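You operate a simulated robot arm through the tools that you are given. There is no shell and no other tool. Be economical: measure what you need, move in short steps, check, and stop when the job is done.

The job below is to be done with a simulated two-armed robot. You get a single attempt, and the scene is never put back.

## Task
Open the stack table drawer, put the yellow-banded anvil block in the inside of the stack table drawer, then shut the drawer. Take the orange tag and put it on the small red tray. Put one of the yellow corners from the top of the grey bench on the bottom shelf of the grey bench. Pick up the yellow filter with one hand, pass it to the other hand and put it on the bottom shelf of the grey bench. Pull the third door from the left open. Do these in any order. Set down upright: yellow filter.

It is judged by the outcome, as a careful person would: the job done as asked, and still so three seconds after it is handed in. It fails if anything else is knocked over, pushed out of place, dropped, spilled or broken.

## Robot
Two 7-joint arms with fingered hands on one trunk, on a base that drives. Base frame: it is fixed to the floor where the robot stands at the start and does not move with it; the origin is under the middle of the robot, x ahead of it, y to its left, z up. Lengths are in m, angles in rad, forces in N, time in s.
The left shoulder is at the start at [0.072, 0.174, 0.991], the right one opposite. With the tool pointing down near the work surface each hand reaches from about 0.1 to 0.74 m from the robot's upright axis, wherever it stands, measured 20 degrees to its own side. Places, roughly: bottom shelf of the grey bench [-1.4, -3, 0.3]; inside of the stack table drawer [0.8, -0.2, 0.7]; orange tag (5x2x11 cm) [-1.2, -3, 1]; small red tray (15x11x3 cm) [-1.4, -2.8, 0.9]; stack table drawer [0.7, -0.1, 0.7]; third door [-5.8, 4.4, 1.4]; yellow corner (6x6x6 cm) [-1.3, -2.7, 0.9]; yellow filter (6x6x11 cm) [-1.4, -3.5, 1.4]; yellow-banded anvil block (4x4x5 cm) [-1.3, -3.1, 0.9]. Payload 3.8 kg a hand.
The TCP of each hand is the grasp point between the finger pads, 0.026 m short of the fingertips. In the tool frame z runs along the fingers and y along their closing line. The gripper opens to 0.132 m. The gripper's body begins 0.073 m behind the TCP. The gripper is a hand of 3 fingers: y runs from the thumb to the fingers, the wrist lies at [0, 0, -0.224] in the tool frame, and closing takes about 1.5 s.
Orientation is that of the tool frame in the base frame, as a unit quaternion [x, y, z, w]. With the fingers straight down and closing along the base's y, the tool's x points along the base's -x, its y along +y and its z along -z.

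## Interface
- The arms move only by the tool jog_arm. It takes "left_targets", "right_targets" or both (then of equal length, played together; a hand with none holds still); each is a list of rows, each a list of 6 numbers: the shift along the tool's x, y, z in units of 500 mm (1.0 is 500 mm), then the turn, a rotation vector about the tool's x, y, z in units of 45 degrees (1.0 is 45 degrees). In form: [[dx, dy, dz, ax, ay, az], ...]. A call has 1 to 20 rows; each row is the pose to reach, as a shift and turn from the pose commanded when the call began, along the tool's axes at that moment. "left_claw" and "right_claw" are, for a hand that has rows, the closure, from 0 (fully open) to 1 (shut), set as the call begins (left out, the last holds). A call with a number of a shift or a turn outside -1 to 1 is refused whole. Rows are played at 5 a second. More than 0.05 m and 0.15 rad between two rows, or a gripper value outside its range, and nothing of the call is played. A pose out of reach is approached as far as the arm can. The call stops where the force on the tool passes 40 N (or 10 N more than at its start, if that is more) or the arm is blocked; 0.2 s more then pass. The fingers move at their own pace (about 0.108 m/s each) and stop on an object; they squeeze with about 26 N. The grip force told is the motor's: it shows also when the fingers shut on nothing. Time passes only in rows, and 0.2 s behind the last, so rows that repeat a pose let the fingers close. It gives the time, the measured TCP pose, the force on the tool (base axes), the opening and the grip force at its end, in the units of the frame above (readings bear some noise), with the torque about the TCP (base axes, N m) and any sound that the robot's microphone picked up.
- Cameras (640 x 400 px; columns grow to the right, rows downward): "scene" is now at [0.1767, -0.0049, 0.9011]; the picture's right is [-0.04, -1.00, 0.00], its down [0.02, -0.00, -1.00] and it looks along [1.00, -0.04, 0.02] (base axes); focal length 214 px, centre (320, 200). "left" rides on the left gripper at [-0.062, 0.003, -0.092] in its tool frame; the picture's right is [-0.05, -1.00, 0.00], its down [0.83, -0.04, -0.56] and it looks along [0.55, -0.03, 0.83] (tool axes); focal length 230 px, centre (320, 200). "right" rides on the right gripper at [0.062, 0.003, -0.092] in its tool frame; the picture's right is [-0.05, 1.00, 0.00], its down [-0.83, -0.04, -0.56] and it looks along [-0.55, -0.03, 0.83] (tool axes); focal length 230 px, centre (320, 200). There is no depth. A picture from a camera that has moved, and an enlarged one, comes with that camera's place and axes in the base frame and with its lens.
- capture(camera): a new picture of that camera. The clock stands still meanwhile.
- lift_body(by): slides the trunk up (or, below 0, down) by that many m; the arms and the scene camera ride with it, the base frame stays. It gives what a move gives, with no picture.
- base_move(legs): drives the robot by 1 to 6 legs, each [ahead, left, turn to the left] in m, m and rad, along the robot's own axes; the way and the turn of a leg run together, so that a leg with both is an arc; at most 1.5 m and 3.142 rad a leg. The arms and the cameras ride along, it lands a little off, and it stops where it bumps. It gives what a move gives.
- finger_targets(finger1, finger2, thumb_bend, hand): sets how far each is bent, from 0 (flat) to 1 (curled in); at 0.3 the hand is open as for a grip, at 0.7 the pads meet at the TCP. One left out holds its place. A second passes; each finger stops where it meets its share of the squeeze, and holds until it gets a number again. A gripper value or a shape takes the hand back. It gives what a move gives, with no picture; readings hold the bend of each and the force on the fingers (four entries, about 0 where the hand has none), thumb and palm.
- set_grasp(shape, hand): the hand has 3 fingers and takes this shape, open, in about a second: jaw (thumb against the fingers, like two jaws); tri (thumb and two fingers); tip (a fingertip pinch); poke (one finger out to press); point (the index stretched); flat (the hand flat); cup (the hand cupped); fist (a fist). The gripper value then closes the fingers along that shape, each until it touches; the sizes above hold for jaw. It gives what a move gives, with no picture.
- pan_tilt(pan, tilt): turns the head with the scene camera to pan (to the left, within 1.047 rad either way) and tilt (down, from -0.506 to 1.204), counted from straight ahead of the robot. It gives what a move gives.
- zoom(camera, box): a new picture of the part [left, top, right, bottom] of that camera's present view, enlarged. The clock stands still meanwhile.
- job_done(): hands the job in; it is judged then, once.

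Work in short steps. Places have to be worked out from the pictures, the camera data and where the tool is seen: move nearer, look again, correct. Check each grasp and each placing, and mend what went wrong. You have 186 turns and 174 pictures in all, those below and enlarged ones among them. Open the grippers and draw the arms clear of the work before you hand the job in, unless the task says otherwise; then end with one line.

The tools are called after "Request:" as name(argument=value, ...) on one line, values as JSON. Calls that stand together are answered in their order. jog_arm: Moves the arms, as the interface text tells. Its arguments: {"type":"object","properties":{"left_targets":{"type":"array"},"left_claw":{"type":"number"},"right_targets":{"type":"array"},"right_claw":{"type":"number"}},"required":[]} The other tools are called the same way: lift_body (by) slides the trunk up or down; set_grasp (shape, hand) gives the hand a shape; finger_targets (finger1, finger2, thumb_bend, hand) moves the fingers one by one; base_move (legs) drives the base; pan_tilt (pan, tilt) turns the head that bears the scene camera; capture (camera) takes a picture; zoom (camera, box) takes an enlarged picture of a part of a camera's view; job_done () hands the job in.

At the start:

```text
time: 0.0
left_position: [0.4911, 0.2243, 1.0082]
left_ee_rot: [0.0, 1.0, 0.0, -0.001]
left_wrist_force: [0.3, 0.9, 0.3]
left_wrist_torque: [-0.04, -0.01, -0.01]
left_finger_gap: 0.1317
left_gripper_force: 0.0
left_shape: jaw
left_bend: [0.3, 0.3, 0.3]
left_finger forces: [0.1, 0.1, 0.1, 0.1, 0.1, 0.1]
right_position: [0.3626, -0.0843, 0.996]
right_ee_rot: [0.001, 1.0, 0.0, 0.0]
right_wrist_force: [0.4, -0.3, 0.1]
right_wrist_torque: [-0.01, -0.03, -0.01]
right_finger_gap: 0.132
right_gripper_force: 0.1
right_shape: jaw
right_bend: [0.3, 0.3, 0.3]
right_finger forces: [0.0, 0.0, 0.0, 0.0, 0.1, 0.0]
trunk travel left (down, up): [-0.3, 0.182]
robot x, y, heading: [-0.0002, -0.0001, 0.005]
head pan, tilt: [-0.038, -0.017]
```

scene: 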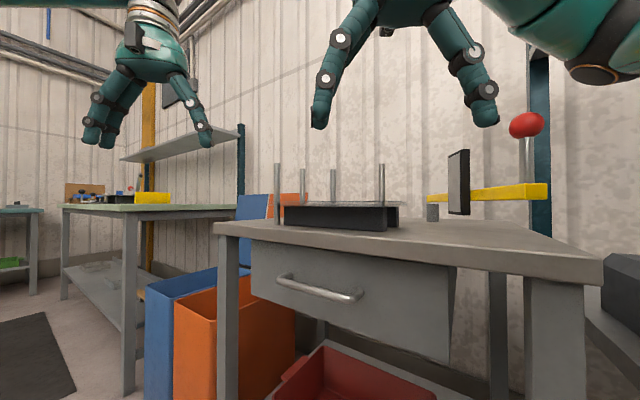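
right: 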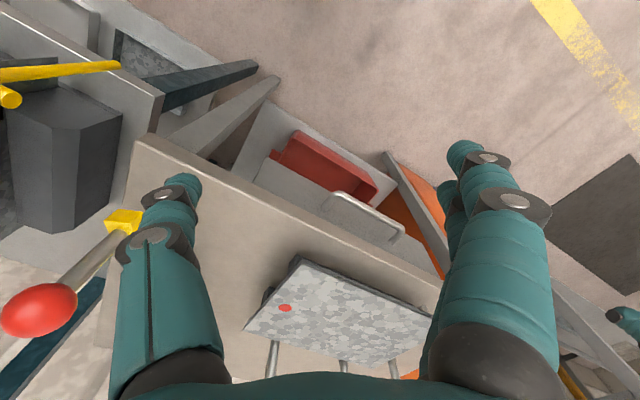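
left: 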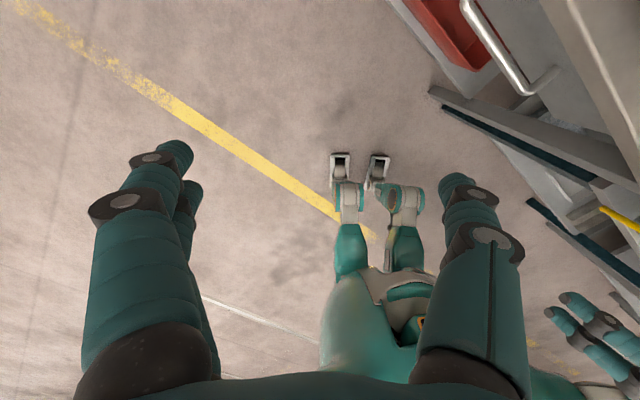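

The stack table drawer and its handle are ahead of the robot. I'll look down at it more closely before planning the pull.

Request:
pan_tilt(pan=0.0, tilt=0.45)

Request:
capture(camera="scene")

```text
time: 0.9
left_position: [0.4907, 0.2249, 1.0068]
left_ee_rot: [-0.002, 1.0, 0.0, 0.001]
left_wrist_force: [-0.4, 0.2, -0.4]
left_wrist_torque: [0.0, -0.02, -0.04]
left_finger_gap: 0.1321
left_gripper_force: 0.0
left_shape: jaw
left_bend: [0.3, 0.3, 0.3]
left_finger forces: [0.1, 0.0, 0.0, 0.1, 0.1, 0.0]
right_position: [0.3624, -0.0858, 0.996]
right_ee_rot: [0.001, 1.0, 0.0, 0.001]
right_wrist_force: [0.2, 0.5, 0.2]
right_wrist_torque: [-0.02, 0.01, 0.0]
right_finger_gap: 0.1316
right_gripper_force: 0.0
right_shape: jaw
right_bend: [0.3, 0.3, 0.3]
right_finger forces: [0.0, 0.1, 0.1, 0.2, 0.0, 0.1]
trunk travel left (down, up): [-0.3, 0.182]
robot x, y, heading: [-0.0003, 0.0036, 0.002]
head pan, tilt: [0.0, 0.45]
```

```text
170 pictures are left
camera scene: at [0.1791, -0.0015, 0.8579], right [0.0, -1.0, 0.0], down [-0.43, 0.0, -0.9], along [0.9, 0.0, -0.43], focal length 214 px, centre (320, 200)
```

scene: 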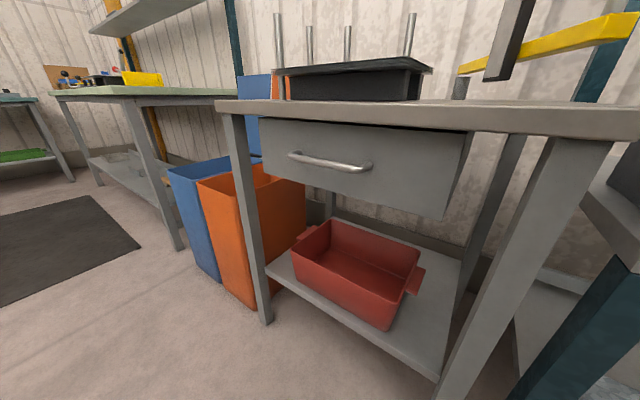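

Handle works out near (0.53,-0.08)–(0.63,0.065) at z≈0.747, so the drawer faces along (-0.83,0.56). I'll drive so the robot stands square in front of it.

Request:
base_move(legs=[[-0.12, 0.42, 0], [0, 0, -0.596]])

Request:
capture(camera="scene")

Request:
capture(camera="right")

```text
time: 6.8
left_position: [0.4096, 0.3277, 1.0077]
left_ee_rot: [0.292, 0.956, -0.001, 0.0]
left_wrist_force: [1.1, 0.0, -0.3]
left_wrist_torque: [-0.01, -0.02, 0.01]
left_finger_gap: 0.1318
left_gripper_force: 0.1
left_shape: jaw
left_bend: [0.3, 0.3, 0.3]
left_finger forces: [0.1, 0.1, 0.0, 0.0, 0.0, 0.1]
right_position: [0.1311, 0.1434, 0.9952]
right_ee_rot: [0.294, 0.956, 0.0, -0.001]
right_wrist_force: [0.4, 0.7, 0.8]
right_wrist_torque: [-0.01, 0.0, -0.01]
right_finger_gap: 0.1318
right_gripper_force: 0.1
right_shape: jaw
right_bend: [0.3, 0.3, 0.3]
right_finger forces: [0.1, 0.1, 0.1, 0.0, 0.1, 0.1]
trunk travel left (down, up): [-0.3, 0.182]
robot x, y, heading: [-0.125, 0.4181, -0.595]
head pan, tilt: [0.0, 0.45]
```

```text
169 pictures are left
camera scene: at [0.0267, 0.3156, 0.8578], right [-0.56, -0.83, 0.0], down [-0.36, 0.24, -0.9], along [0.75, -0.5, -0.44], focal length 214 px, centre (320, 200)
```

scene: 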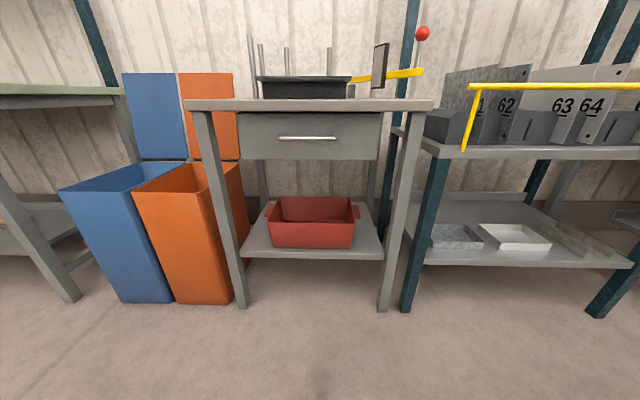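

```text
168 pictures are left
camera right: at [0.0827, 0.1805, 1.0889], right [0.6, 0.8, 0.0], down [0.66, -0.5, 0.56], along [0.44, -0.34, -0.83], focal length 230 px, centre (320, 200)
```

right: 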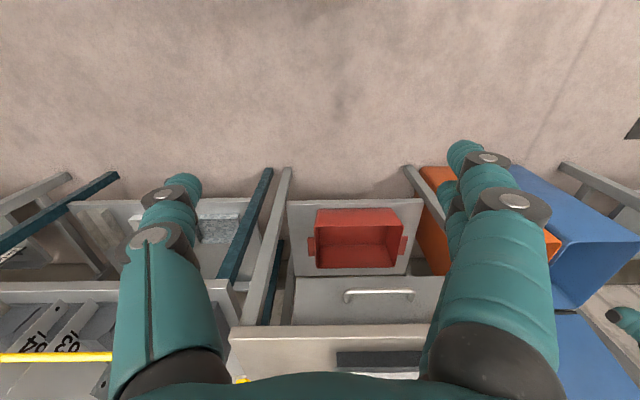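

Now square to the drawer; handle is at forward 0.815, left 0.033, z 0.75 from the robot. I pitch the right hand toward forward-pointing while advancing it, first half.

Request:
jog_arm(right_targets=[[-0.05, 0.04, 0, 0, -0.167, 0], [-0.1, 0.08, 0, 0, -0.333, 0], [-0.15, 0.12, 0, 0, -0.5, 0], [-0.2, 0.16, 0, 0, -0.667, 0], [-0.25, 0.2, 0, 0, -0.833, 0], [-0.3, 0.234, 0, 0, -1, 0]])

```text
time: 8.2
left_position: [0.4104, 0.3276, 1.0074]
left_ee_rot: [0.292, 0.956, 0.0, 0.001]
left_wrist_force: [0.9, -1.5, -0.8]
left_wrist_torque: [0.0, -0.02, -0.01]
left_finger_gap: 0.132
left_gripper_force: 0.1
left_shape: jaw
left_bend: [0.3, 0.3, 0.3]
left_finger forces: [0.0, 0.0, 0.0, 0.0, 0.1, 0.1]
right_position: [0.3187, 0.1562, 0.9949]
right_ee_rot: [0.271, 0.883, -0.112, 0.366]
right_wrist_force: [-0.1, 0.6, 0.0]
right_wrist_torque: [0.0, 0.0, -0.01]
right_finger_gap: 0.1319
right_gripper_force: 0.0
right_shape: jaw
right_bend: [0.3, 0.3, 0.3]
right_finger forces: [0.0, 0.0, 0.0, 0.0, 0.0, 0.0]
trunk travel left (down, up): [-0.3, 0.182]
robot x, y, heading: [-0.123, 0.4171, -0.595]
head pan, tilt: [0.0, 0.45]
```

Pitch works. Second half of the pitch, dropping to handle height in front of the table.

Request:
jog_arm(right_targets=[[0.034, 0, 0.081, 0, -0.167, 0], [0.068, 0, 0.163, 0, -0.333, 0], [0.102, 0, 0.244, 0, -0.5, 0], [0.137, 0, 0.325, 0, -0.667, 0], [0.171, 0, 0.407, 0, -0.833, 0], [0.205, 0, 0.488, 0, -1, 0]])

```text
time: 9.6
left_position: [0.4098, 0.3277, 1.0077]
left_ee_rot: [0.292, 0.956, 0.0, 0.0]
left_wrist_force: [0.3, -0.5, 0.3]
left_wrist_torque: [0.0, 0.0, -0.04]
left_finger_gap: 0.132
left_gripper_force: 0.1
left_shape: jaw
left_bend: [0.3, 0.3, 0.3]
left_finger forces: [0.1, 0.1, 0.0, 0.0, 0.0, 0.0]
right_position: [0.4029, 0.0989, 0.7488]
right_ee_rot: [0.208, 0.676, -0.208, 0.676]
right_wrist_force: [-0.4, 0.7, 0.7]
right_wrist_torque: [-0.03, -0.02, -0.01]
right_finger_gap: 0.1316
right_gripper_force: 0.0
right_shape: jaw
right_bend: [0.3, 0.3, 0.3]
right_finger forces: [0.0, 0.0, 0.0, 0.0, 0.0, 0.1]
trunk travel left (down, up): [-0.3, 0.182]
robot x, y, heading: [-0.1241, 0.4146, -0.596]
head pan, tilt: [0.0, 0.45]
```

Hand points forward at z 0.749. Now roll it 90° so it closes vertically, pre-closing part way.

Request:
jog_arm(right_targets=[[0, 0, 0, 0, 0, 0.167], [0, 0, 0, 0, 0, 0.333], [0, 0, 0, 0, 0, 0.5], [0, 0, 0, 0, 0, 0.667], [0, 0, 0, 0, 0, 0.833], [0, 0, 0, 0, 0, 1.0]], right_claw=0.45)

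Request:
jog_arm(right_targets=[[0, 0, 0, 0, 0, 0.167], [0, 0, 0, 0, 0, 0.333], [0, 0, 0, 0, 0, 0.5], [0, 0, 0, 0, 0, 0.667], [0, 0, 0, 0, 0, 0.833], [0, 0, 0, 0, 0, 1.0]])

Request:
capture(camera="scene")

Request:
capture(camera="right")

```text
time: 10.9
left_position: [0.4103, 0.3288, 1.0072]
left_ee_rot: [0.292, 0.956, 0.0, 0.0]
left_wrist_force: [-0.5, 0.2, -0.4]
left_wrist_torque: [-0.01, -0.01, -0.01]
left_finger_gap: 0.1318
left_gripper_force: 0.0
left_shape: jaw
left_bend: [0.3, 0.3, 0.3]
left_finger forces: [0.0, 0.0, 0.0, 0.0, 0.0, 0.1]
right_position: [0.4041, 0.1, 0.7496]
right_ee_rot: [0.451, 0.544, 0.067, 0.704]
right_wrist_force: [-1.2, -0.3, 0.2]
right_wrist_torque: [0.0, 0.01, -0.01]
right_finger_gap: 0.0732
right_gripper_force: 0.1
right_shape: jaw
right_bend: [0.72, 0.72, 0.7]
right_finger forces: [0.0, 0.1, 0.1, 0.1, 0.0, 0.0]
trunk travel left (down, up): [-0.3, 0.182]
robot x, y, heading: [-0.1217, 0.4123, -0.594]
head pan, tilt: [0.0, 0.45]
```

```text
time: 12.3
left_position: [0.4099, 0.3282, 1.007]
left_ee_rot: [0.293, 0.956, 0.0, 0.0]
left_wrist_force: [-0.2, 0.3, 0.6]
left_wrist_torque: [0.01, 0.01, -0.01]
left_finger_gap: 0.132
left_gripper_force: 0.0
left_shape: jaw
left_bend: [0.3, 0.3, 0.3]
left_finger forces: [0.0, 0.0, 0.0, 0.1, 0.1, 0.0]
right_position: [0.4029, 0.1007, 0.7526]
right_ee_rot: [0.626, 0.33, 0.332, 0.624]
right_wrist_force: [1.0, 0.1, -0.9]
right_wrist_torque: [-0.04, 0.02, 0.03]
right_finger_gap: 0.0734
right_gripper_force: 0.1
right_shape: jaw
right_bend: [0.72, 0.72, 0.7]
right_finger forces: [0.0, 0.0, 0.0, 0.0, 0.0, 0.1]
trunk travel left (down, up): [-0.3, 0.182]
robot x, y, heading: [-0.1225, 0.4157, -0.594]
head pan, tilt: [0.0, 0.45]
```

```text
167 pictures are left
camera scene: at [0.0267, 0.3157, 0.8578], right [-0.56, -0.83, 0.0], down [-0.36, 0.24, -0.9], along [0.75, -0.5, -0.44], focal length 214 px, centre (320, 200)
```

scene: 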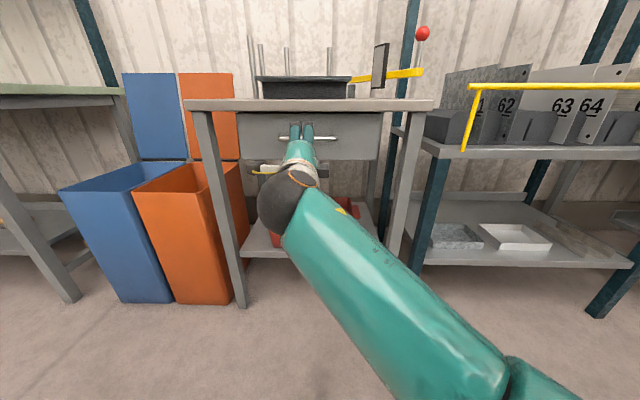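

```text
166 pictures are left
camera right: at [0.363, 0.2025, 0.7553], right [-0.03, -0.04, 1.0], down [-0.93, -0.37, -0.05], along [0.38, -0.93, -0.03], focal length 230 px, centre (320, 200)
```

right: 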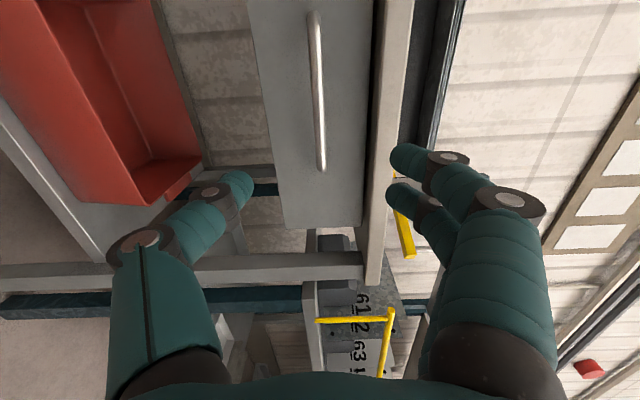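

The handle lies midway between thumb and fingers. I narrow the opening a bit and advance 0.15 m.

Request:
jog_arm(right_targets=[[0, 0, 0.06, 0, 0, 0], [0, 0, 0.12, 0, 0, 0], [0, 0, 0.18, 0, 0, 0], [0, 0, 0.24, 0, 0, 0], [0, 0, 0.3, 0, 0, 0]], right_claw=0.6)

Request:
capture(camera="right")

```text
time: 13.6
left_position: [0.4111, 0.3274, 1.0061]
left_ee_rot: [0.292, 0.956, 0.001, -0.001]
left_wrist_force: [-0.3, -0.2, -0.1]
left_wrist_torque: [0.04, 0.01, 0.01]
left_finger_gap: 0.1319
left_gripper_force: 0.1
left_shape: jaw
left_bend: [0.3, 0.3, 0.3]
left_finger forces: [0.0, 0.1, 0.0, 0.0, 0.1, 0.1]
right_position: [0.5283, 0.0175, 0.7536]
right_ee_rot: [0.625, 0.33, 0.331, 0.625]
right_wrist_force: [0.1, -0.1, 0.1]
right_wrist_torque: [0.01, -0.03, 0.01]
right_finger_gap: 0.0532
right_gripper_force: 0.0
right_shape: jaw
right_bend: [0.73, 0.73, 0.7]
right_finger forces: [0.0, 0.0, 0.1, 0.1, 0.0, 0.1]
trunk travel left (down, up): [-0.3, 0.182]
robot x, y, heading: [-0.1216, 0.4196, -0.597]
head pan, tilt: [0.0, 0.45]
```

```text
165 pictures are left
camera right: at [0.4873, 0.1201, 0.756], right [-0.03, -0.04, 1.0], down [-0.93, -0.38, -0.04], along [0.38, -0.93, -0.03], focal length 230 px, centre (320, 200)
```

right: 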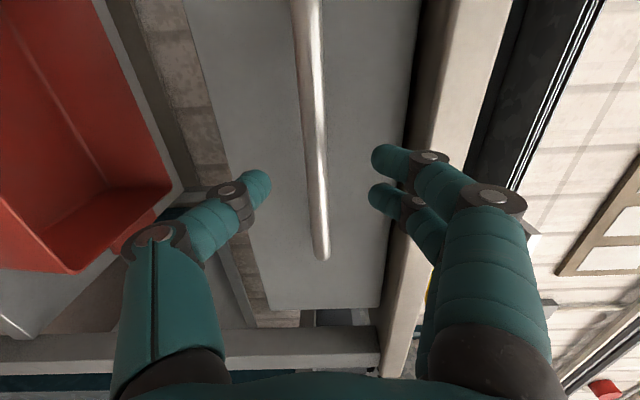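

Handle sits between the fingers; about 5 cm remains. Advance 0.048 m, then close.

Request:
jog_arm(right_targets=[[0, 0, 0.048, 0, 0, 0], [0, 0, 0.096, 0, 0, 0]])

Request:
jog_arm(right_targets=[[0, 0, 0, 0, 0, 0], [0, 0, 0, 0, 0, 0], [0, 0, 0, 0, 0, 0], [0, 0, 0, 0, 0, 0], [0, 0, 0, 0, 0, 0], [0, 0, 0, 0, 0, 0]], right_claw=1.0)

Request:
capture(camera="right")

```text
time: 14.2
left_position: [0.4091, 0.3277, 1.0072]
left_ee_rot: [0.291, 0.957, 0.0, -0.001]
left_wrist_force: [0.1, -0.6, 0.3]
left_wrist_torque: [-0.02, 0.0, 0.01]
left_finger_gap: 0.1319
left_gripper_force: 0.0
left_shape: jaw
left_bend: [0.3, 0.3, 0.3]
left_finger forces: [0.1, 0.1, 0.0, 0.0, 0.0, 0.0]
right_position: [0.5662, -0.0081, 0.751]
right_ee_rot: [0.625, 0.331, 0.331, 0.625]
right_wrist_force: [-1.5, 1.5, 0.1]
right_wrist_torque: [-0.04, -0.06, -0.01]
right_finger_gap: 0.0536
right_gripper_force: 0.0
right_shape: jaw
right_bend: [0.73, 0.74, 0.7]
right_finger forces: [0.1, 2.3, 0.1, 0.0, 0.0, 0.0]
trunk travel left (down, up): [-0.3, 0.182]
robot x, y, heading: [-0.1173, 0.4133, -0.596]
head pan, tilt: [0.0, 0.45]
```

```text
time: 15.6
left_position: [0.4098, 0.3269, 1.007]
left_ee_rot: [0.293, 0.956, 0.001, -0.001]
left_wrist_force: [0.8, -0.1, -0.2]
left_wrist_torque: [0.0, -0.03, -0.03]
left_finger_gap: 0.1319
left_gripper_force: 0.2
left_shape: jaw
left_bend: [0.3, 0.3, 0.3]
left_finger forces: [0.0, 0.0, 0.0, 0.0, 0.1, 0.0]
right_position: [0.5668, -0.0107, 0.7485]
right_ee_rot: [0.626, 0.332, 0.331, 0.624]
right_wrist_force: [0.5, 0.5, -8.6]
right_wrist_torque: [-0.04, -0.04, -0.01]
right_finger_gap: 0.0
right_gripper_force: 25.9
right_shape: jaw
right_bend: [0.63, 0.77, 0.66]
right_finger forces: [0.1, 0.0, 0.1, 0.0, 7.4, 0.0]
trunk travel left (down, up): [-0.3, 0.182]
robot x, y, heading: [-0.1227, 0.4212, -0.597]
head pan, tilt: [0.0, 0.45]
```

```text
164 pictures are left
camera right: at [0.5267, 0.0922, 0.7531], right [-0.03, -0.04, 1.0], down [-0.93, -0.37, -0.04], along [0.38, -0.93, -0.03], focal length 230 px, centre (320, 200)
```

right: 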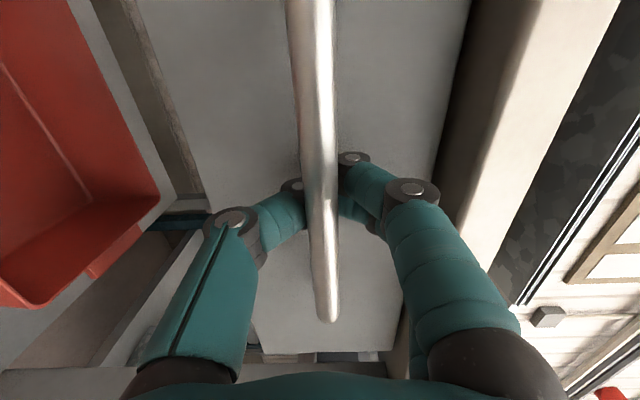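

The fingers have closed behind the bar – a hook grip. Pull straight back.

Request:
jog_arm(right_targets=[[0, 0, -0.06, 0, 0, 0], [0, 0, -0.12, 0, 0, 0], [0, 0, -0.18, 0, 0, 0], [0, 0, -0.24, 0, 0, 0], [0, 0, -0.3, 0, 0, 0], [0, 0, -0.36, 0, 0, 0], [0, 0, -0.42, 0, 0, 0], [0, 0, -0.48, 0, 0, 0]])

Request:
capture(camera="scene")

```text
time: 17.4
left_position: [0.4135, 0.3285, 1.0058]
left_ee_rot: [0.293, 0.956, -0.001, -0.002]
left_wrist_force: [-0.2, 0.1, -0.3]
left_wrist_torque: [-0.02, -0.01, 0.03]
left_finger_gap: 0.1317
left_gripper_force: 0.1
left_shape: jaw
left_bend: [0.3, 0.3, 0.3]
left_finger forces: [0.0, 0.0, 0.0, 0.0, 0.0, 0.1]
right_position: [0.3761, 0.1145, 0.7532]
right_ee_rot: [0.614, 0.337, 0.326, 0.635]
right_wrist_force: [9.2, 11.9, -23.2]
right_wrist_torque: [-0.02, -0.31, -0.2]
right_finger_gap: 0.0001
right_gripper_force: 26.0
right_shape: jaw
right_bend: [0.65, 0.77, 0.76]
right_finger forces: [0.0, 0.0, 0.0, 0.0, 22.8, 0.1]
trunk travel left (down, up): [-0.3, 0.182]
robot x, y, heading: [-0.1233, 0.4194, -0.6]
head pan, tilt: [0.0, 0.45]
```

```text
163 pictures are left
camera scene: at [0.0288, 0.316, 0.8573], right [-0.56, -0.83, 0.0], down [-0.36, 0.24, -0.9], along [0.74, -0.5, -0.44], focal length 214 px, centre (320, 200)
```

scene: 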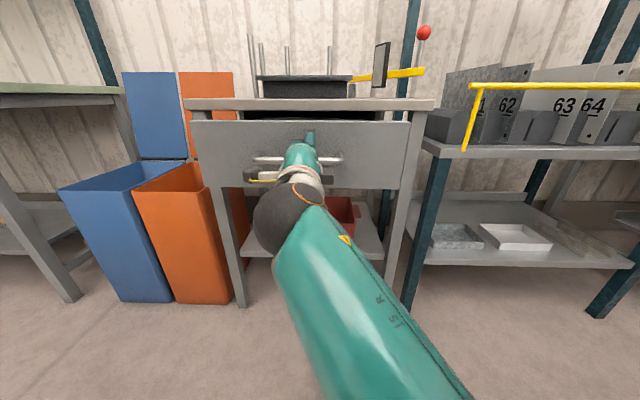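

The drawer is open about 0.22 m. Release the handle.

Request:
jog_arm(right_targets=[[0, 0, 0, 0, 0, 0], [0, 0, 0, 0, 0, 0], [0, 0, 0, 0, 0, 0], [0, 0, 0, 0, 0, 0], [0, 0, 0, 0, 0, 0], [0, 0, 0, 0, 0, 0]], right_claw=0.2)

Request:
capture(camera="right")

```text
time: 18.8
left_position: [0.4097, 0.3277, 1.0075]
left_ee_rot: [0.292, 0.956, 0.001, 0.0]
left_wrist_force: [0.2, 0.1, 0.8]
left_wrist_torque: [-0.01, -0.02, 0.05]
left_finger_gap: 0.1319
left_gripper_force: 0.1
left_shape: jaw
left_bend: [0.3, 0.3, 0.3]
left_finger forces: [0.0, 0.1, 0.0, 0.0, 0.0, 0.0]
right_position: [0.3714, 0.115, 0.7545]
right_ee_rot: [0.613, 0.336, 0.326, 0.636]
right_wrist_force: [-1.1, 0.3, 0.8]
right_wrist_torque: [0.01, -0.02, -0.04]
right_finger_gap: 0.1052
right_gripper_force: 0.1
right_shape: jaw
right_bend: [0.59, 0.59, 0.56]
right_finger forces: [0.0, 0.0, 0.0, 0.0, 0.0, 0.0]
trunk travel left (down, up): [-0.3, 0.182]
robot x, y, heading: [-0.1197, 0.4172, -0.597]
head pan, tilt: [0.0, 0.45]
```

```text
162 pictures are left
camera right: at [0.3303, 0.2175, 0.7548], right [-0.03, -0.01, 1.0], down [-0.93, -0.38, -0.03], along [0.38, -0.93, 0.01], focal length 230 px, centre (320, 200)
```

right: 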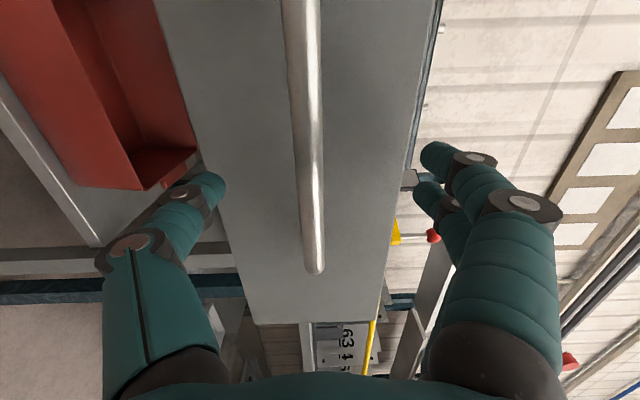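

Clear of the handle. Back the base away 0.3 m, then return the right arm to a compact tool-down pose.

Request:
base_move(legs=[[-0.3, 0, 0]])

Request:
jog_arm(right_targets=[[0, 0.03, 0, 0, 0, -0.167], [0, 0.06, 0, 0, 0, -0.333], [0, 0.09, 0, 0, 0, -0.5], [0, 0.12, 0, 0, 0, -0.667], [0, 0.15, 0, 0, 0, -0.833], [0, 0.18, 0, 0, 0, -1.0]], right_claw=0)

Request:
jog_arm(right_targets=[[0, 0, 0, 0, 0, -0.167], [0, 0, 0, 0, 0, -0.333], [0, 0, 0, 0, 0, -0.5], [0, 0, 0, 0, 0, -0.667], [0, 0, 0, 0, 0, -0.833], [0, 0, 0, 0, 0, -1.0]])

Request:
capture(camera="scene")

```text
time: 20.8
left_position: [0.1584, 0.5, 1.0077]
left_ee_rot: [0.291, 0.957, 0.0, 0.0]
left_wrist_force: [-0.7, -0.2, 1.1]
left_wrist_torque: [-0.01, -0.04, 0.03]
left_finger_gap: 0.1317
left_gripper_force: 0.1
left_shape: jaw
left_bend: [0.3, 0.3, 0.3]
left_finger forces: [0.1, 0.0, 0.1, 0.0, 0.0, 0.0]
right_position: [0.1189, 0.2879, 0.7517]
right_ee_rot: [0.612, 0.34, 0.326, 0.635]
right_wrist_force: [-0.7, 0.4, 0.4]
right_wrist_torque: [0.02, 0.01, 0.03]
right_finger_gap: 0.1051
right_gripper_force: 0.1
right_shape: jaw
right_bend: [0.59, 0.59, 0.56]
right_finger forces: [0.0, 0.0, 0.0, 0.1, 0.1, 0.0]
trunk travel left (down, up): [-0.3, 0.182]
robot x, y, heading: [-0.3716, 0.5858, -0.585]
head pan, tilt: [0.0, 0.45]
```

```text
time: 22.2
left_position: [0.1604, 0.5013, 1.0082]
left_ee_rot: [0.29, 0.957, 0.001, 0.0]
left_wrist_force: [0.3, -0.3, 0.1]
left_wrist_torque: [-0.01, 0.02, 0.02]
left_finger_gap: 0.1315
left_gripper_force: 0.0
left_shape: jaw
left_bend: [0.3, 0.3, 0.3]
left_finger forces: [0.0, 0.0, 0.0, 0.1, 0.1, 0.0]
right_position: [0.1181, 0.2864, 0.839]
right_ee_rot: [0.43, 0.551, 0.051, 0.714]
right_wrist_force: [-0.7, 0.2, 0.4]
right_wrist_torque: [-0.01, -0.01, 0.0]
right_finger_gap: 0.1318
right_gripper_force: 0.1
right_shape: jaw
right_bend: [0.3, 0.3, 0.3]
right_finger forces: [0.0, 0.0, 0.1, 0.0, 0.0, 0.0]
trunk travel left (down, up): [-0.3, 0.182]
robot x, y, heading: [-0.3754, 0.5892, -0.591]
head pan, tilt: [0.0, 0.45]
```

```text
time: 23.6
left_position: [0.1587, 0.4989, 1.0061]
left_ee_rot: [0.29, 0.957, 0.001, 0.0]
left_wrist_force: [-0.8, 0.0, -0.4]
left_wrist_torque: [-0.02, -0.01, 0.01]
left_finger_gap: 0.1319
left_gripper_force: 0.0
left_shape: jaw
left_bend: [0.3, 0.3, 0.3]
left_finger forces: [0.0, 0.1, 0.0, 0.0, 0.1, 0.1]
right_position: [0.1196, 0.2913, 0.8423]
right_ee_rot: [0.192, 0.674, -0.219, 0.679]
right_wrist_force: [-0.6, -0.3, 0.4]
right_wrist_torque: [-0.04, 0.01, 0.01]
right_finger_gap: 0.1319
right_gripper_force: 0.1
right_shape: jaw
right_bend: [0.3, 0.3, 0.3]
right_finger forces: [0.0, 0.0, 0.1, 0.0, 0.0, 0.1]
trunk travel left (down, up): [-0.3, 0.182]
robot x, y, heading: [-0.3729, 0.5834, -0.593]
head pan, tilt: [0.0, 0.45]
```

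```text
161 pictures are left
camera scene: at [-0.2243, 0.4858, 0.8578], right [-0.56, -0.83, 0.0], down [-0.36, 0.24, -0.9], along [0.75, -0.5, -0.44], focal length 214 px, centre (320, 200)
```

scene: 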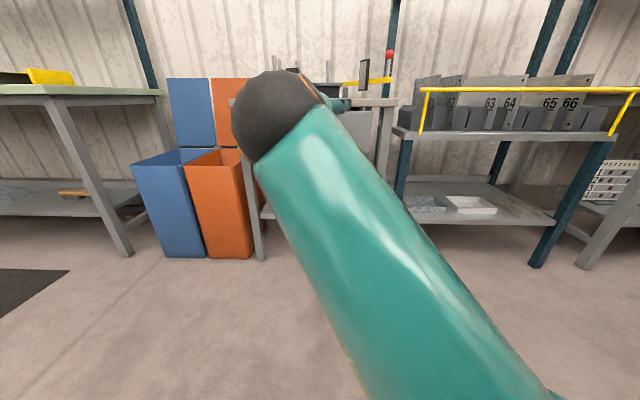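

Pitch the right hand back to pointing down.

Request:
jog_arm(right_targets=[[-0.033, -0.05, -0.033, 0, 0.167, 0], [-0.067, -0.1, -0.067, 0, 0.333, 0], [-0.1, -0.15, -0.1, 0, 0.5, 0], [-0.133, -0.2, -0.133, 0, 0.667, 0], [-0.167, -0.25, -0.167, 0, 0.833, 0], [-0.2, -0.3, -0.2, 0, 1, 0]])

Request:
jog_arm(right_targets=[[-0.007, 0, -0.03, 0, 0.167, 0], [-0.014, 0, -0.06, 0, 0.333, 0], [-0.021, 0, -0.09, 0, 0.5, 0], [-0.028, 0, -0.12, 0, 0.667, 0], [-0.035, 0, -0.15, 0, 0.833, 0], [-0.042, 0, -0.184, 0, 1, 0]])

Request:
base_move(legs=[[0, 0, -1.3]])

Request:
pan_tilt(pan=0, tilt=0.1)

Request:
capture(camera="scene")

```text
time: 25.0
left_position: [0.1593, 0.5001, 1.0057]
left_ee_rot: [0.29, 0.957, -0.001, -0.001]
left_wrist_force: [0.2, 0.0, 0.6]
left_wrist_torque: [0.01, 0.0, 0.0]
left_finger_gap: 0.1319
left_gripper_force: 0.1
left_shape: jaw
left_bend: [0.3, 0.3, 0.3]
left_finger forces: [0.0, 0.0, 0.0, 0.0, 0.1, 0.0]
right_position: [-0.0061, 0.2032, 0.8943]
right_ee_rot: [0.261, 0.881, -0.128, 0.373]
right_wrist_force: [0.5, -0.1, 0.0]
right_wrist_torque: [0.01, 0.01, -0.01]
right_finger_gap: 0.132
right_gripper_force: 0.0
right_shape: jaw
right_bend: [0.3, 0.3, 0.3]
right_finger forces: [0.0, 0.1, 0.1, 0.0, 0.1, 0.1]
right hand out of reach, approached as far as the arm can: row 5, 6
trunk travel left (down, up): [-0.3, 0.182]
robot x, y, heading: [-0.3721, 0.5879, -0.585]
head pan, tilt: [0.0, 0.45]
```

```text
time: 26.4
left_position: [0.1613, 0.5008, 1.0043]
left_ee_rot: [0.29, 0.957, 0.0, -0.001]
left_wrist_force: [-0.7, 0.3, -0.2]
left_wrist_torque: [0.0, 0.01, 0.01]
left_finger_gap: 0.1319
left_gripper_force: 0.0
left_shape: jaw
left_bend: [0.3, 0.3, 0.3]
left_finger forces: [0.0, 0.0, 0.1, 0.0, 0.0, 0.1]
right_position: [0.0145, 0.1581, 0.9355]
right_ee_rot: [0.292, 0.956, -0.021, 0.016]
right_wrist_force: [0.8, 0.0, -0.1]
right_wrist_torque: [-0.03, 0.06, 0.0]
right_finger_gap: 0.132
right_gripper_force: 0.2
right_shape: jaw
right_bend: [0.3, 0.3, 0.3]
right_finger forces: [0.0, 0.1, 0.1, 0.0, 0.0, 0.1]
right hand out of reach, approached as far as the arm can: row 1, 2, 3, 4, 5, 6
trunk travel left (down, up): [-0.3, 0.182]
robot x, y, heading: [-0.3742, 0.5893, -0.592]
head pan, tilt: [0.0, 0.45]
```

```text
time: 30.0
left_position: [-0.3139, 0.0491, 1.0063]
left_ee_rot: [0.811, 0.586, 0.0, 0.001]
left_wrist_force: [0.4, 0.2, 0.5]
left_wrist_torque: [0.04, -0.02, 0.01]
left_finger_gap: 0.1318
left_gripper_force: 0.1
left_shape: jaw
left_bend: [0.3, 0.3, 0.3]
left_finger forces: [0.0, 0.0, 0.1, 0.1, 0.0, 0.0]
right_position: [-0.6836, 0.0998, 0.9362]
right_ee_rot: [0.81, 0.586, -0.028, 0.001]
right_wrist_force: [0.4, 0.7, -0.2]
right_wrist_torque: [0.01, 0.06, 0.0]
right_finger_gap: 0.132
right_gripper_force: 0.1
right_shape: jaw
right_bend: [0.3, 0.3, 0.3]
right_finger forces: [0.0, 0.0, 0.0, 0.1, 0.0, 0.0]
trunk travel left (down, up): [-0.3, 0.182]
robot x, y, heading: [-0.3742, 0.5861, -1.897]
head pan, tilt: [0.0, 0.45]
```

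```text
time: 30.9
left_position: [-0.3158, 0.0494, 1.0074]
left_ee_rot: [0.811, 0.586, 0.0, 0.0]
left_wrist_force: [1.1, -0.1, 0.2]
left_wrist_torque: [-0.03, -0.03, 0.03]
left_finger_gap: 0.1318
left_gripper_force: 0.2
left_shape: jaw
left_bend: [0.3, 0.3, 0.3]
left_finger forces: [0.0, 0.1, 0.0, 0.0, 0.0, 0.0]
right_position: [-0.6849, 0.1012, 0.9361]
right_ee_rot: [0.81, 0.585, -0.028, 0.001]
right_wrist_force: [-0.2, 0.7, 0.9]
right_wrist_torque: [0.02, 0.03, -0.01]
right_finger_gap: 0.1318
right_gripper_force: 0.0
right_shape: jaw
right_bend: [0.3, 0.3, 0.3]
right_finger forces: [0.0, 0.0, 0.0, 0.1, 0.0, 0.0]
trunk travel left (down, up): [-0.3, 0.182]
robot x, y, heading: [-0.3691, 0.5869, -1.895]
head pan, tilt: [0.0, 0.099]
```

```text
160 pictures are left
camera scene: at [-0.4284, 0.4157, 0.8903], right [-0.95, 0.31, 0.0], down [0.03, 0.1, -0.99], along [-0.31, -0.94, -0.1], focal length 214 px, centre (320, 200)
```

scene: 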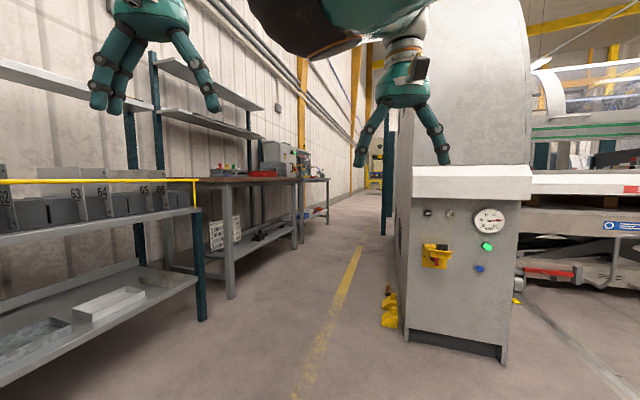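

The benches run along the wall parallel to the drawer's face; the grey bench is the one further along. I align with the aisle, shift toward its middle, and drive down it.

Request:
base_move(legs=[[0, 0, -0.271], [0, 0.4, 0], [1.3, 0, 0]])

Request:
capture(camera="scene")

```text
time: 42.0
left_position: [-0.8657, -1.2652, 1.0074]
left_ee_rot: [0.883, 0.469, 0.0, 0.0]
left_wrist_force: [-0.6, 0.0, 0.4]
left_wrist_torque: [-0.02, -0.02, 0.0]
left_finger_gap: 0.1318
left_gripper_force: 0.0
left_shape: jaw
left_bend: [0.3, 0.3, 0.3]
left_finger forces: [0.0, 0.0, 0.0, 0.1, 0.0, 0.0]
right_position: [-1.2064, -1.1167, 0.9352]
right_ee_rot: [0.882, 0.47, -0.027, -0.003]
right_wrist_force: [-0.2, 0.0, 0.9]
right_wrist_torque: [-0.01, 0.0, 0.02]
right_finger_gap: 0.1322
right_gripper_force: 0.1
right_shape: jaw
right_bend: [0.3, 0.3, 0.3]
right_finger forces: [0.0, 0.0, 0.0, 0.0, 0.0, 0.0]
trunk travel left (down, up): [-0.3, 0.182]
robot x, y, heading: [-0.7732, -0.7325, -2.165]
head pan, tilt: [0.0, 0.099]
```

```text
159 pictures are left
camera scene: at [-0.8745, -0.8819, 0.8904], right [-0.83, 0.56, 0.0], down [0.06, 0.08, -0.99], along [-0.56, -0.82, -0.1], focal length 214 px, centre (320, 200)
```

scene: 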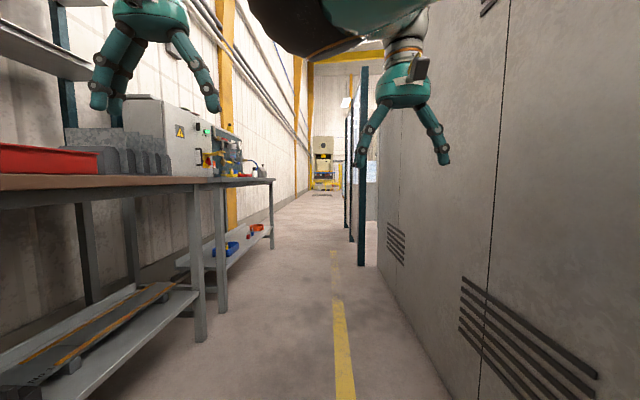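

The near bench ends at about 1.3 m ahead; the next one (blue/orange bins on the lower shelf) matches the grey bench. Drive 2.05 m on and turn to face it.

Request:
base_move(legs=[[1.3, 0, 0], [0.78, 0, 0], [0, 0, 1.571]])

Request:
pan_tilt(pan=0, tilt=0.25)

Request:
capture(camera="scene")

```text
time: 56.2
left_position: [-1.3808, -2.5338, 1.0076]
left_ee_rot: [0.274, 0.962, 0.0, 0.0]
left_wrist_force: [-0.6, -0.8, 0.2]
left_wrist_torque: [0.02, 0.0, 0.03]
left_finger_gap: 0.1318
left_gripper_force: 0.1
left_shape: jaw
left_bend: [0.3, 0.3, 0.3]
left_finger forces: [0.1, 0.0, 0.0, 0.0, 0.0, 0.1]
right_position: [-1.5152, -2.881, 0.9363]
right_ee_rot: [0.274, 0.961, -0.021, 0.017]
right_wrist_force: [0.0, -0.5, 0.1]
right_wrist_torque: [0.0, -0.02, -0.02]
right_finger_gap: 0.1324
right_gripper_force: 0.0
right_shape: jaw
right_bend: [0.3, 0.3, 0.3]
right_finger forces: [0.0, 0.0, 0.0, 0.0, 0.0, 0.1]
trunk travel left (down, up): [-0.3, 0.182]
robot x, y, heading: [-1.9158, -2.4639, -0.56]
head pan, tilt: [0.0, 0.099]
```

```text
time: 56.9
left_position: [-1.3818, -2.5338, 1.0063]
left_ee_rot: [0.274, 0.962, 0.0, 0.0]
left_wrist_force: [0.2, -0.1, 0.4]
left_wrist_torque: [-0.01, -0.01, 0.0]
left_finger_gap: 0.1318
left_gripper_force: 0.0
left_shape: jaw
left_bend: [0.3, 0.3, 0.3]
left_finger forces: [0.0, 0.0, 0.0, 0.1, 0.1, 0.1]
right_position: [-1.5162, -2.8806, 0.9365]
right_ee_rot: [0.275, 0.961, -0.021, 0.018]
right_wrist_force: [0.0, 0.0, 0.5]
right_wrist_torque: [0.02, -0.01, -0.03]
right_finger_gap: 0.132
right_gripper_force: 0.2
right_shape: jaw
right_bend: [0.3, 0.3, 0.3]
right_finger forces: [0.0, 0.0, 0.1, 0.1, 0.1, 0.1]
trunk travel left (down, up): [-0.3, 0.182]
robot x, y, heading: [-1.9182, -2.4653, -0.553]
head pan, tilt: [0.0, 0.25]
```

```text
158 pictures are left
camera scene: at [-1.7628, -2.5616, 0.8765], right [-0.53, -0.85, 0.0], down [-0.21, 0.13, -0.97], along [0.82, -0.51, -0.25], focal length 214 px, centre (320, 200)
```

scene: 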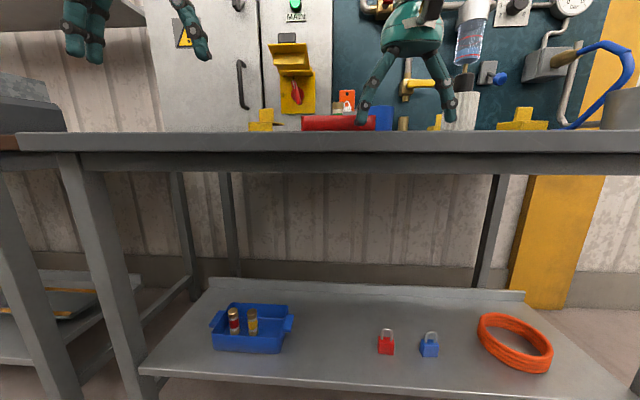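

This is the grey bench. Raise the trunk to see the top surface.

Request:
lift_body(by=0.18)

Request:
pan_tilt(pan=0, tilt=0.25)

Request:
capture(camera="scene")

Request:
capture(camera="right")

Request:
capture(camera="left")

```text
time: 58.9
left_position: [-1.3799, -2.5334, 1.1852]
left_ee_rot: [0.274, 0.962, 0.0, -0.001]
left_wrist_force: [0.2, -0.8, 0.2]
left_wrist_torque: [0.03, -0.01, 0.02]
left_finger_gap: 0.132
left_gripper_force: 0.0
left_shape: jaw
left_bend: [0.3, 0.3, 0.3]
left_finger forces: [0.1, 0.0, 0.1, 0.2, 0.0, 0.0]
right_position: [-1.516, -2.8809, 1.1144]
right_ee_rot: [0.274, 0.961, -0.021, 0.016]
right_wrist_force: [0.3, 0.5, -0.5]
right_wrist_torque: [-0.01, 0.01, 0.01]
right_finger_gap: 0.1321
right_gripper_force: 0.1
right_shape: jaw
right_bend: [0.3, 0.3, 0.3]
right_finger forces: [0.0, 0.0, 0.0, 0.0, 0.1, 0.0]
trunk travel left (down, up): [-0.48, 0.002]
robot x, y, heading: [-1.9158, -2.4634, -0.559]
head pan, tilt: [0.0, 0.25]
```

```text
time: 59.5
left_position: [-1.3803, -2.5325, 1.1861]
left_ee_rot: [0.273, 0.962, 0.001, -0.001]
left_wrist_force: [1.1, 0.7, 0.4]
left_wrist_torque: [0.0, 0.01, 0.0]
left_finger_gap: 0.1321
left_gripper_force: 0.1
left_shape: jaw
left_bend: [0.3, 0.3, 0.3]
left_finger forces: [0.1, 0.0, 0.0, 0.0, 0.0, 0.0]
right_position: [-1.516, -2.8807, 1.1168]
right_ee_rot: [0.275, 0.961, -0.021, 0.018]
right_wrist_force: [0.7, -0.2, 0.6]
right_wrist_torque: [-0.01, 0.0, 0.03]
right_finger_gap: 0.1319
right_gripper_force: 0.1
right_shape: jaw
right_bend: [0.3, 0.3, 0.3]
right_finger forces: [0.0, 0.0, 0.0, 0.0, 0.0, 0.0]
trunk travel left (down, up): [-0.48, 0.002]
robot x, y, heading: [-1.9173, -2.463, -0.555]
head pan, tilt: [0.0, 0.25]
```

```text
157 pictures are left
camera scene: at [-1.7439, -2.5733, 1.0917], right [-0.53, -0.85, 0.0], down [-0.21, 0.13, -0.97], along [0.82, -0.51, -0.25], focal length 214 px, centre (320, 200)
```

scene: 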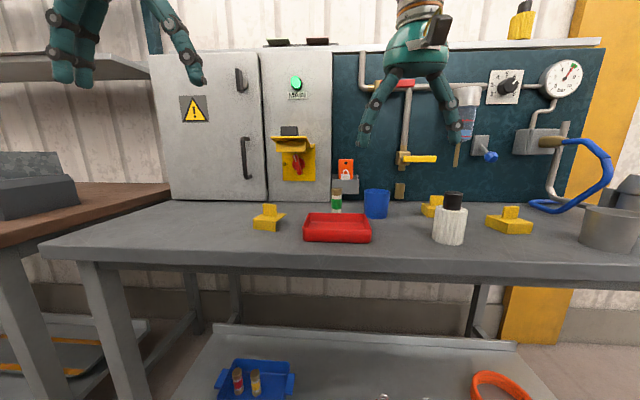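

```text
156 pictures are left
camera right: at [-1.5673, -2.8415, 1.2061], right [0.57, 0.82, -0.03], down [0.67, -0.45, 0.59], along [0.47, -0.36, -0.8], focal length 230 px, centre (320, 200)
```

right: 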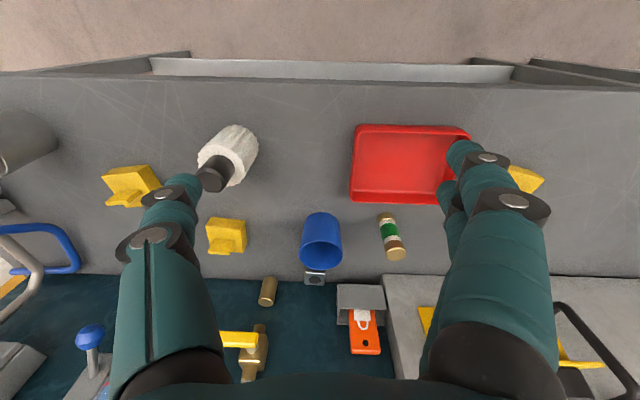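

```text
155 pictures are left
camera left: at [-1.3267, -2.5634, 1.2792], right [-0.48, -0.88, 0.0], down [-0.73, 0.4, 0.56], along [-0.49, 0.27, -0.83], focal length 230 px, centre (320, 200)
```

left: 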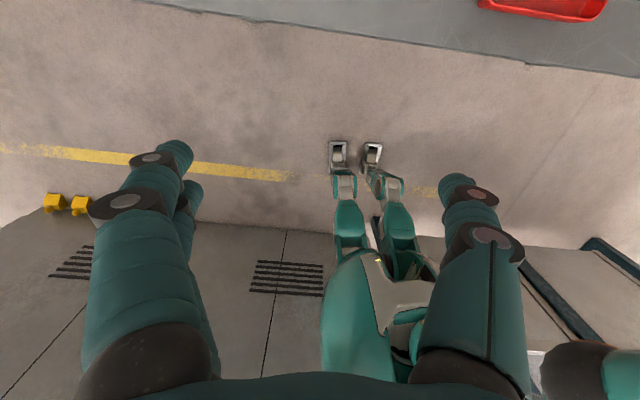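

Good view. Zoom to identify the anvil block, tag, and filter.

Request:
zoom(camera="scene", box=[300, 140, 480, 252])

Request:
zoom(camera="scene", box=[440, 0, 640, 125])

Request:
zoom(camera="right", box=[180, 180, 440, 360])

```text
3.56 times, centred on (390, 196) of scene
camera zoom: at [-1.7439, -2.5733, 1.0917], right [-0.53, -0.85, 0.0], down [-0.21, 0.13, -0.97], along [0.82, -0.51, -0.25], focal length 763 px, centre (71, 214)
```

zoom: 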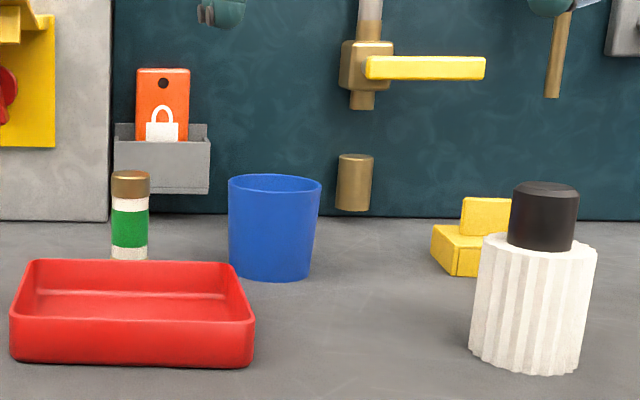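

```text
3.20 times, centred on (540, 62) of scene
camera zoom: at [-1.7439, -2.5733, 1.0917], right [-0.53, -0.85, 0.0], down [-0.21, 0.13, -0.97], along [0.82, -0.51, -0.25], focal length 686 px, centre (-384, 640)
```

zoom: 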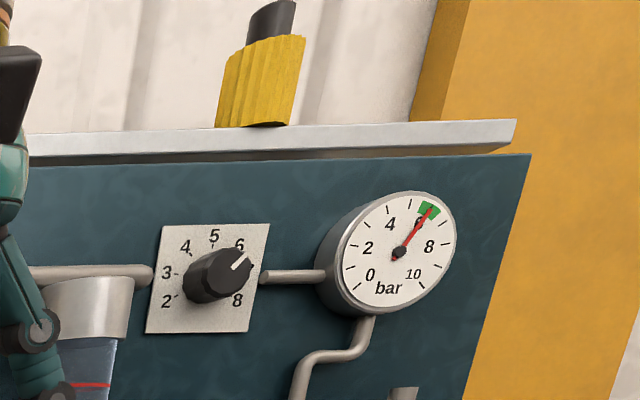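

```text
2.22 times, centred on (310, 270) of right
camera zoom: at [-1.5673, -2.8415, 1.2061], right [0.57, 0.82, -0.03], down [0.67, -0.45, 0.59], along [0.47, -0.36, -0.8], focal length 511 px, centre (342, 44)
```

zoom: 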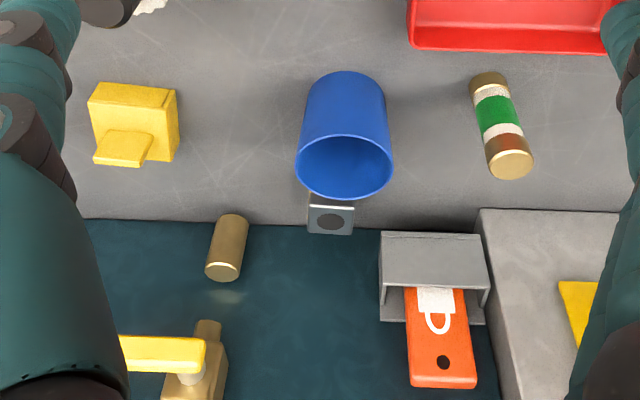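

The grey block behind the blue cup matches the anvil location (I'll verify its band later). Corner (left one) at about (-1.263,-2.717,0.92). I square up, move a bit nearer, and lower the tilt to look.

Request:
base_move(legs=[[0.12, 0, -0.04]])

Request:
pan_tilt(pan=0, tilt=0.5)

Request:
capture(camera="scene")

Request:
zoom(camera="right", box=[220, 100, 460, 340])

```text
time: 60.7
left_position: [-1.2846, -2.6167, 1.1871]
left_ee_rot: [0.292, 0.956, 0.0, 0.002]
left_wrist_force: [0.1, 0.0, -0.2]
left_wrist_torque: [-0.01, 0.01, 0.0]
left_finger_gap: 0.132
left_gripper_force: 0.1
left_shape: jaw
left_bend: [0.3, 0.3, 0.3]
left_finger forces: [0.0, 0.0, 0.1, 0.0, 0.0, 0.1]
right_position: [-1.4317, -2.9586, 1.1172]
right_ee_rot: [0.292, 0.956, -0.022, 0.019]
right_wrist_force: [0.0, -0.8, -0.6]
right_wrist_torque: [-0.01, 0.01, 0.03]
right_finger_gap: 0.1321
right_gripper_force: 0.0
right_shape: jaw
right_bend: [0.3, 0.3, 0.3]
right_finger forces: [0.1, 0.0, 0.0, 0.1, 0.0, 0.1]
trunk travel left (down, up): [-0.48, 0.002]
robot x, y, heading: [-1.8174, -2.5285, -0.591]
head pan, tilt: [0.0, 0.25]
```

```text
time: 61.5
left_position: [-1.2847, -2.6186, 1.1876]
left_ee_rot: [0.291, 0.957, -0.001, -0.001]
left_wrist_force: [0.0, -0.9, 0.1]
left_wrist_torque: [0.01, 0.02, 0.01]
left_finger_gap: 0.1319
left_gripper_force: 0.0
left_shape: jaw
left_bend: [0.3, 0.3, 0.3]
left_finger forces: [0.0, 0.0, 0.0, 0.1, 0.1, 0.0]
right_position: [-1.4316, -2.9585, 1.1171]
right_ee_rot: [0.292, 0.956, -0.021, 0.017]
right_wrist_force: [0.2, 0.1, -0.2]
right_wrist_torque: [-0.02, 0.0, 0.04]
right_finger_gap: 0.1319
right_gripper_force: 0.0
right_shape: jaw
right_bend: [0.3, 0.3, 0.3]
right_finger forces: [0.0, 0.0, 0.0, 0.1, 0.1, 0.0]
trunk travel left (down, up): [-0.48, 0.002]
robot x, y, heading: [-1.8191, -2.5258, -0.594]
head pan, tilt: [0.0, 0.499]
```

```text
151 pictures are left
camera scene: at [-1.6508, -2.6423, 1.0687], right [-0.56, -0.83, 0.0], down [-0.4, 0.27, -0.88], along [0.73, -0.49, -0.48], focal length 214 px, centre (320, 200)
```

scene: 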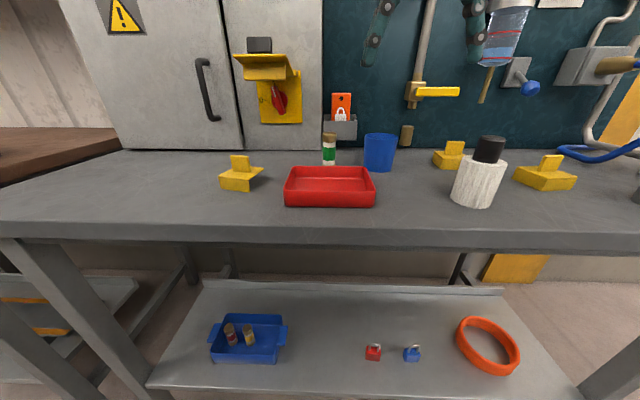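

```text
1.67 times, centred on (340, 220) of right
camera zoom: at [-1.4821, -2.9179, 1.2065], right [0.6, 0.8, -0.03], down [0.65, -0.47, 0.59], along [0.46, -0.38, -0.8], focal length 384 px, centre (287, 167)
```

zoom: 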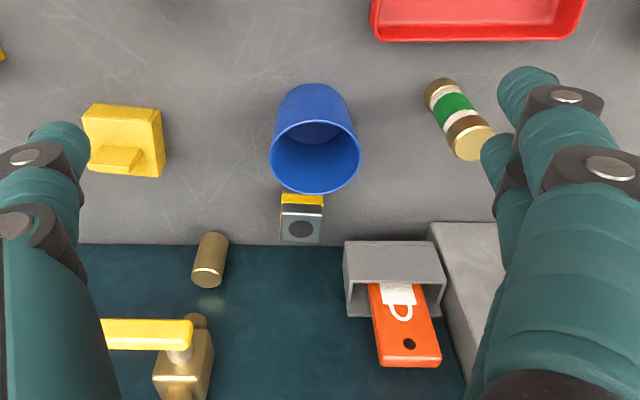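

Yellow band confirmed on the block behind the cup. Now look closely at the left corner piece.

Request:
zoom(camera="scene", box=[190, 130, 290, 210])

Request:
capture(camera="left")

```text
5.00 times, centred on (240, 170) of scene
camera zoom: at [-1.6508, -2.6423, 1.0687], right [-0.56, -0.83, 0.0], down [-0.4, 0.27, -0.88], along [0.73, -0.49, -0.48], focal length 1072 px, centre (720, 350)
```

zoom: 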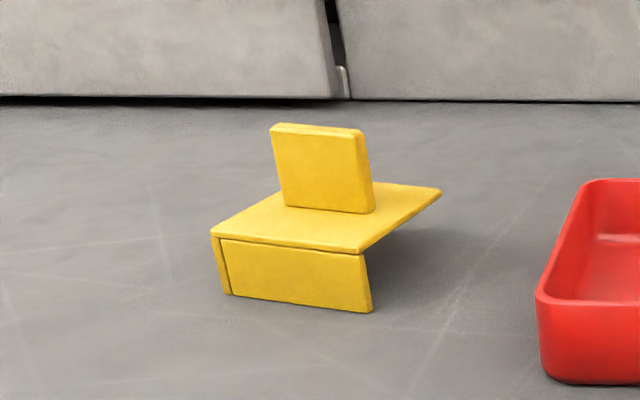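

```text
148 pictures are left
camera left: at [-1.2317, -2.6488, 1.2796], right [-0.51, -0.86, 0.0], down [-0.71, 0.43, 0.56], along [-0.48, 0.29, -0.83], focal length 230 px, centre (320, 200)
```

left: 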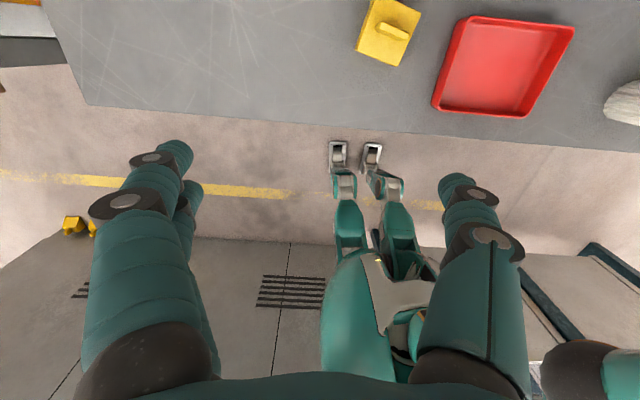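

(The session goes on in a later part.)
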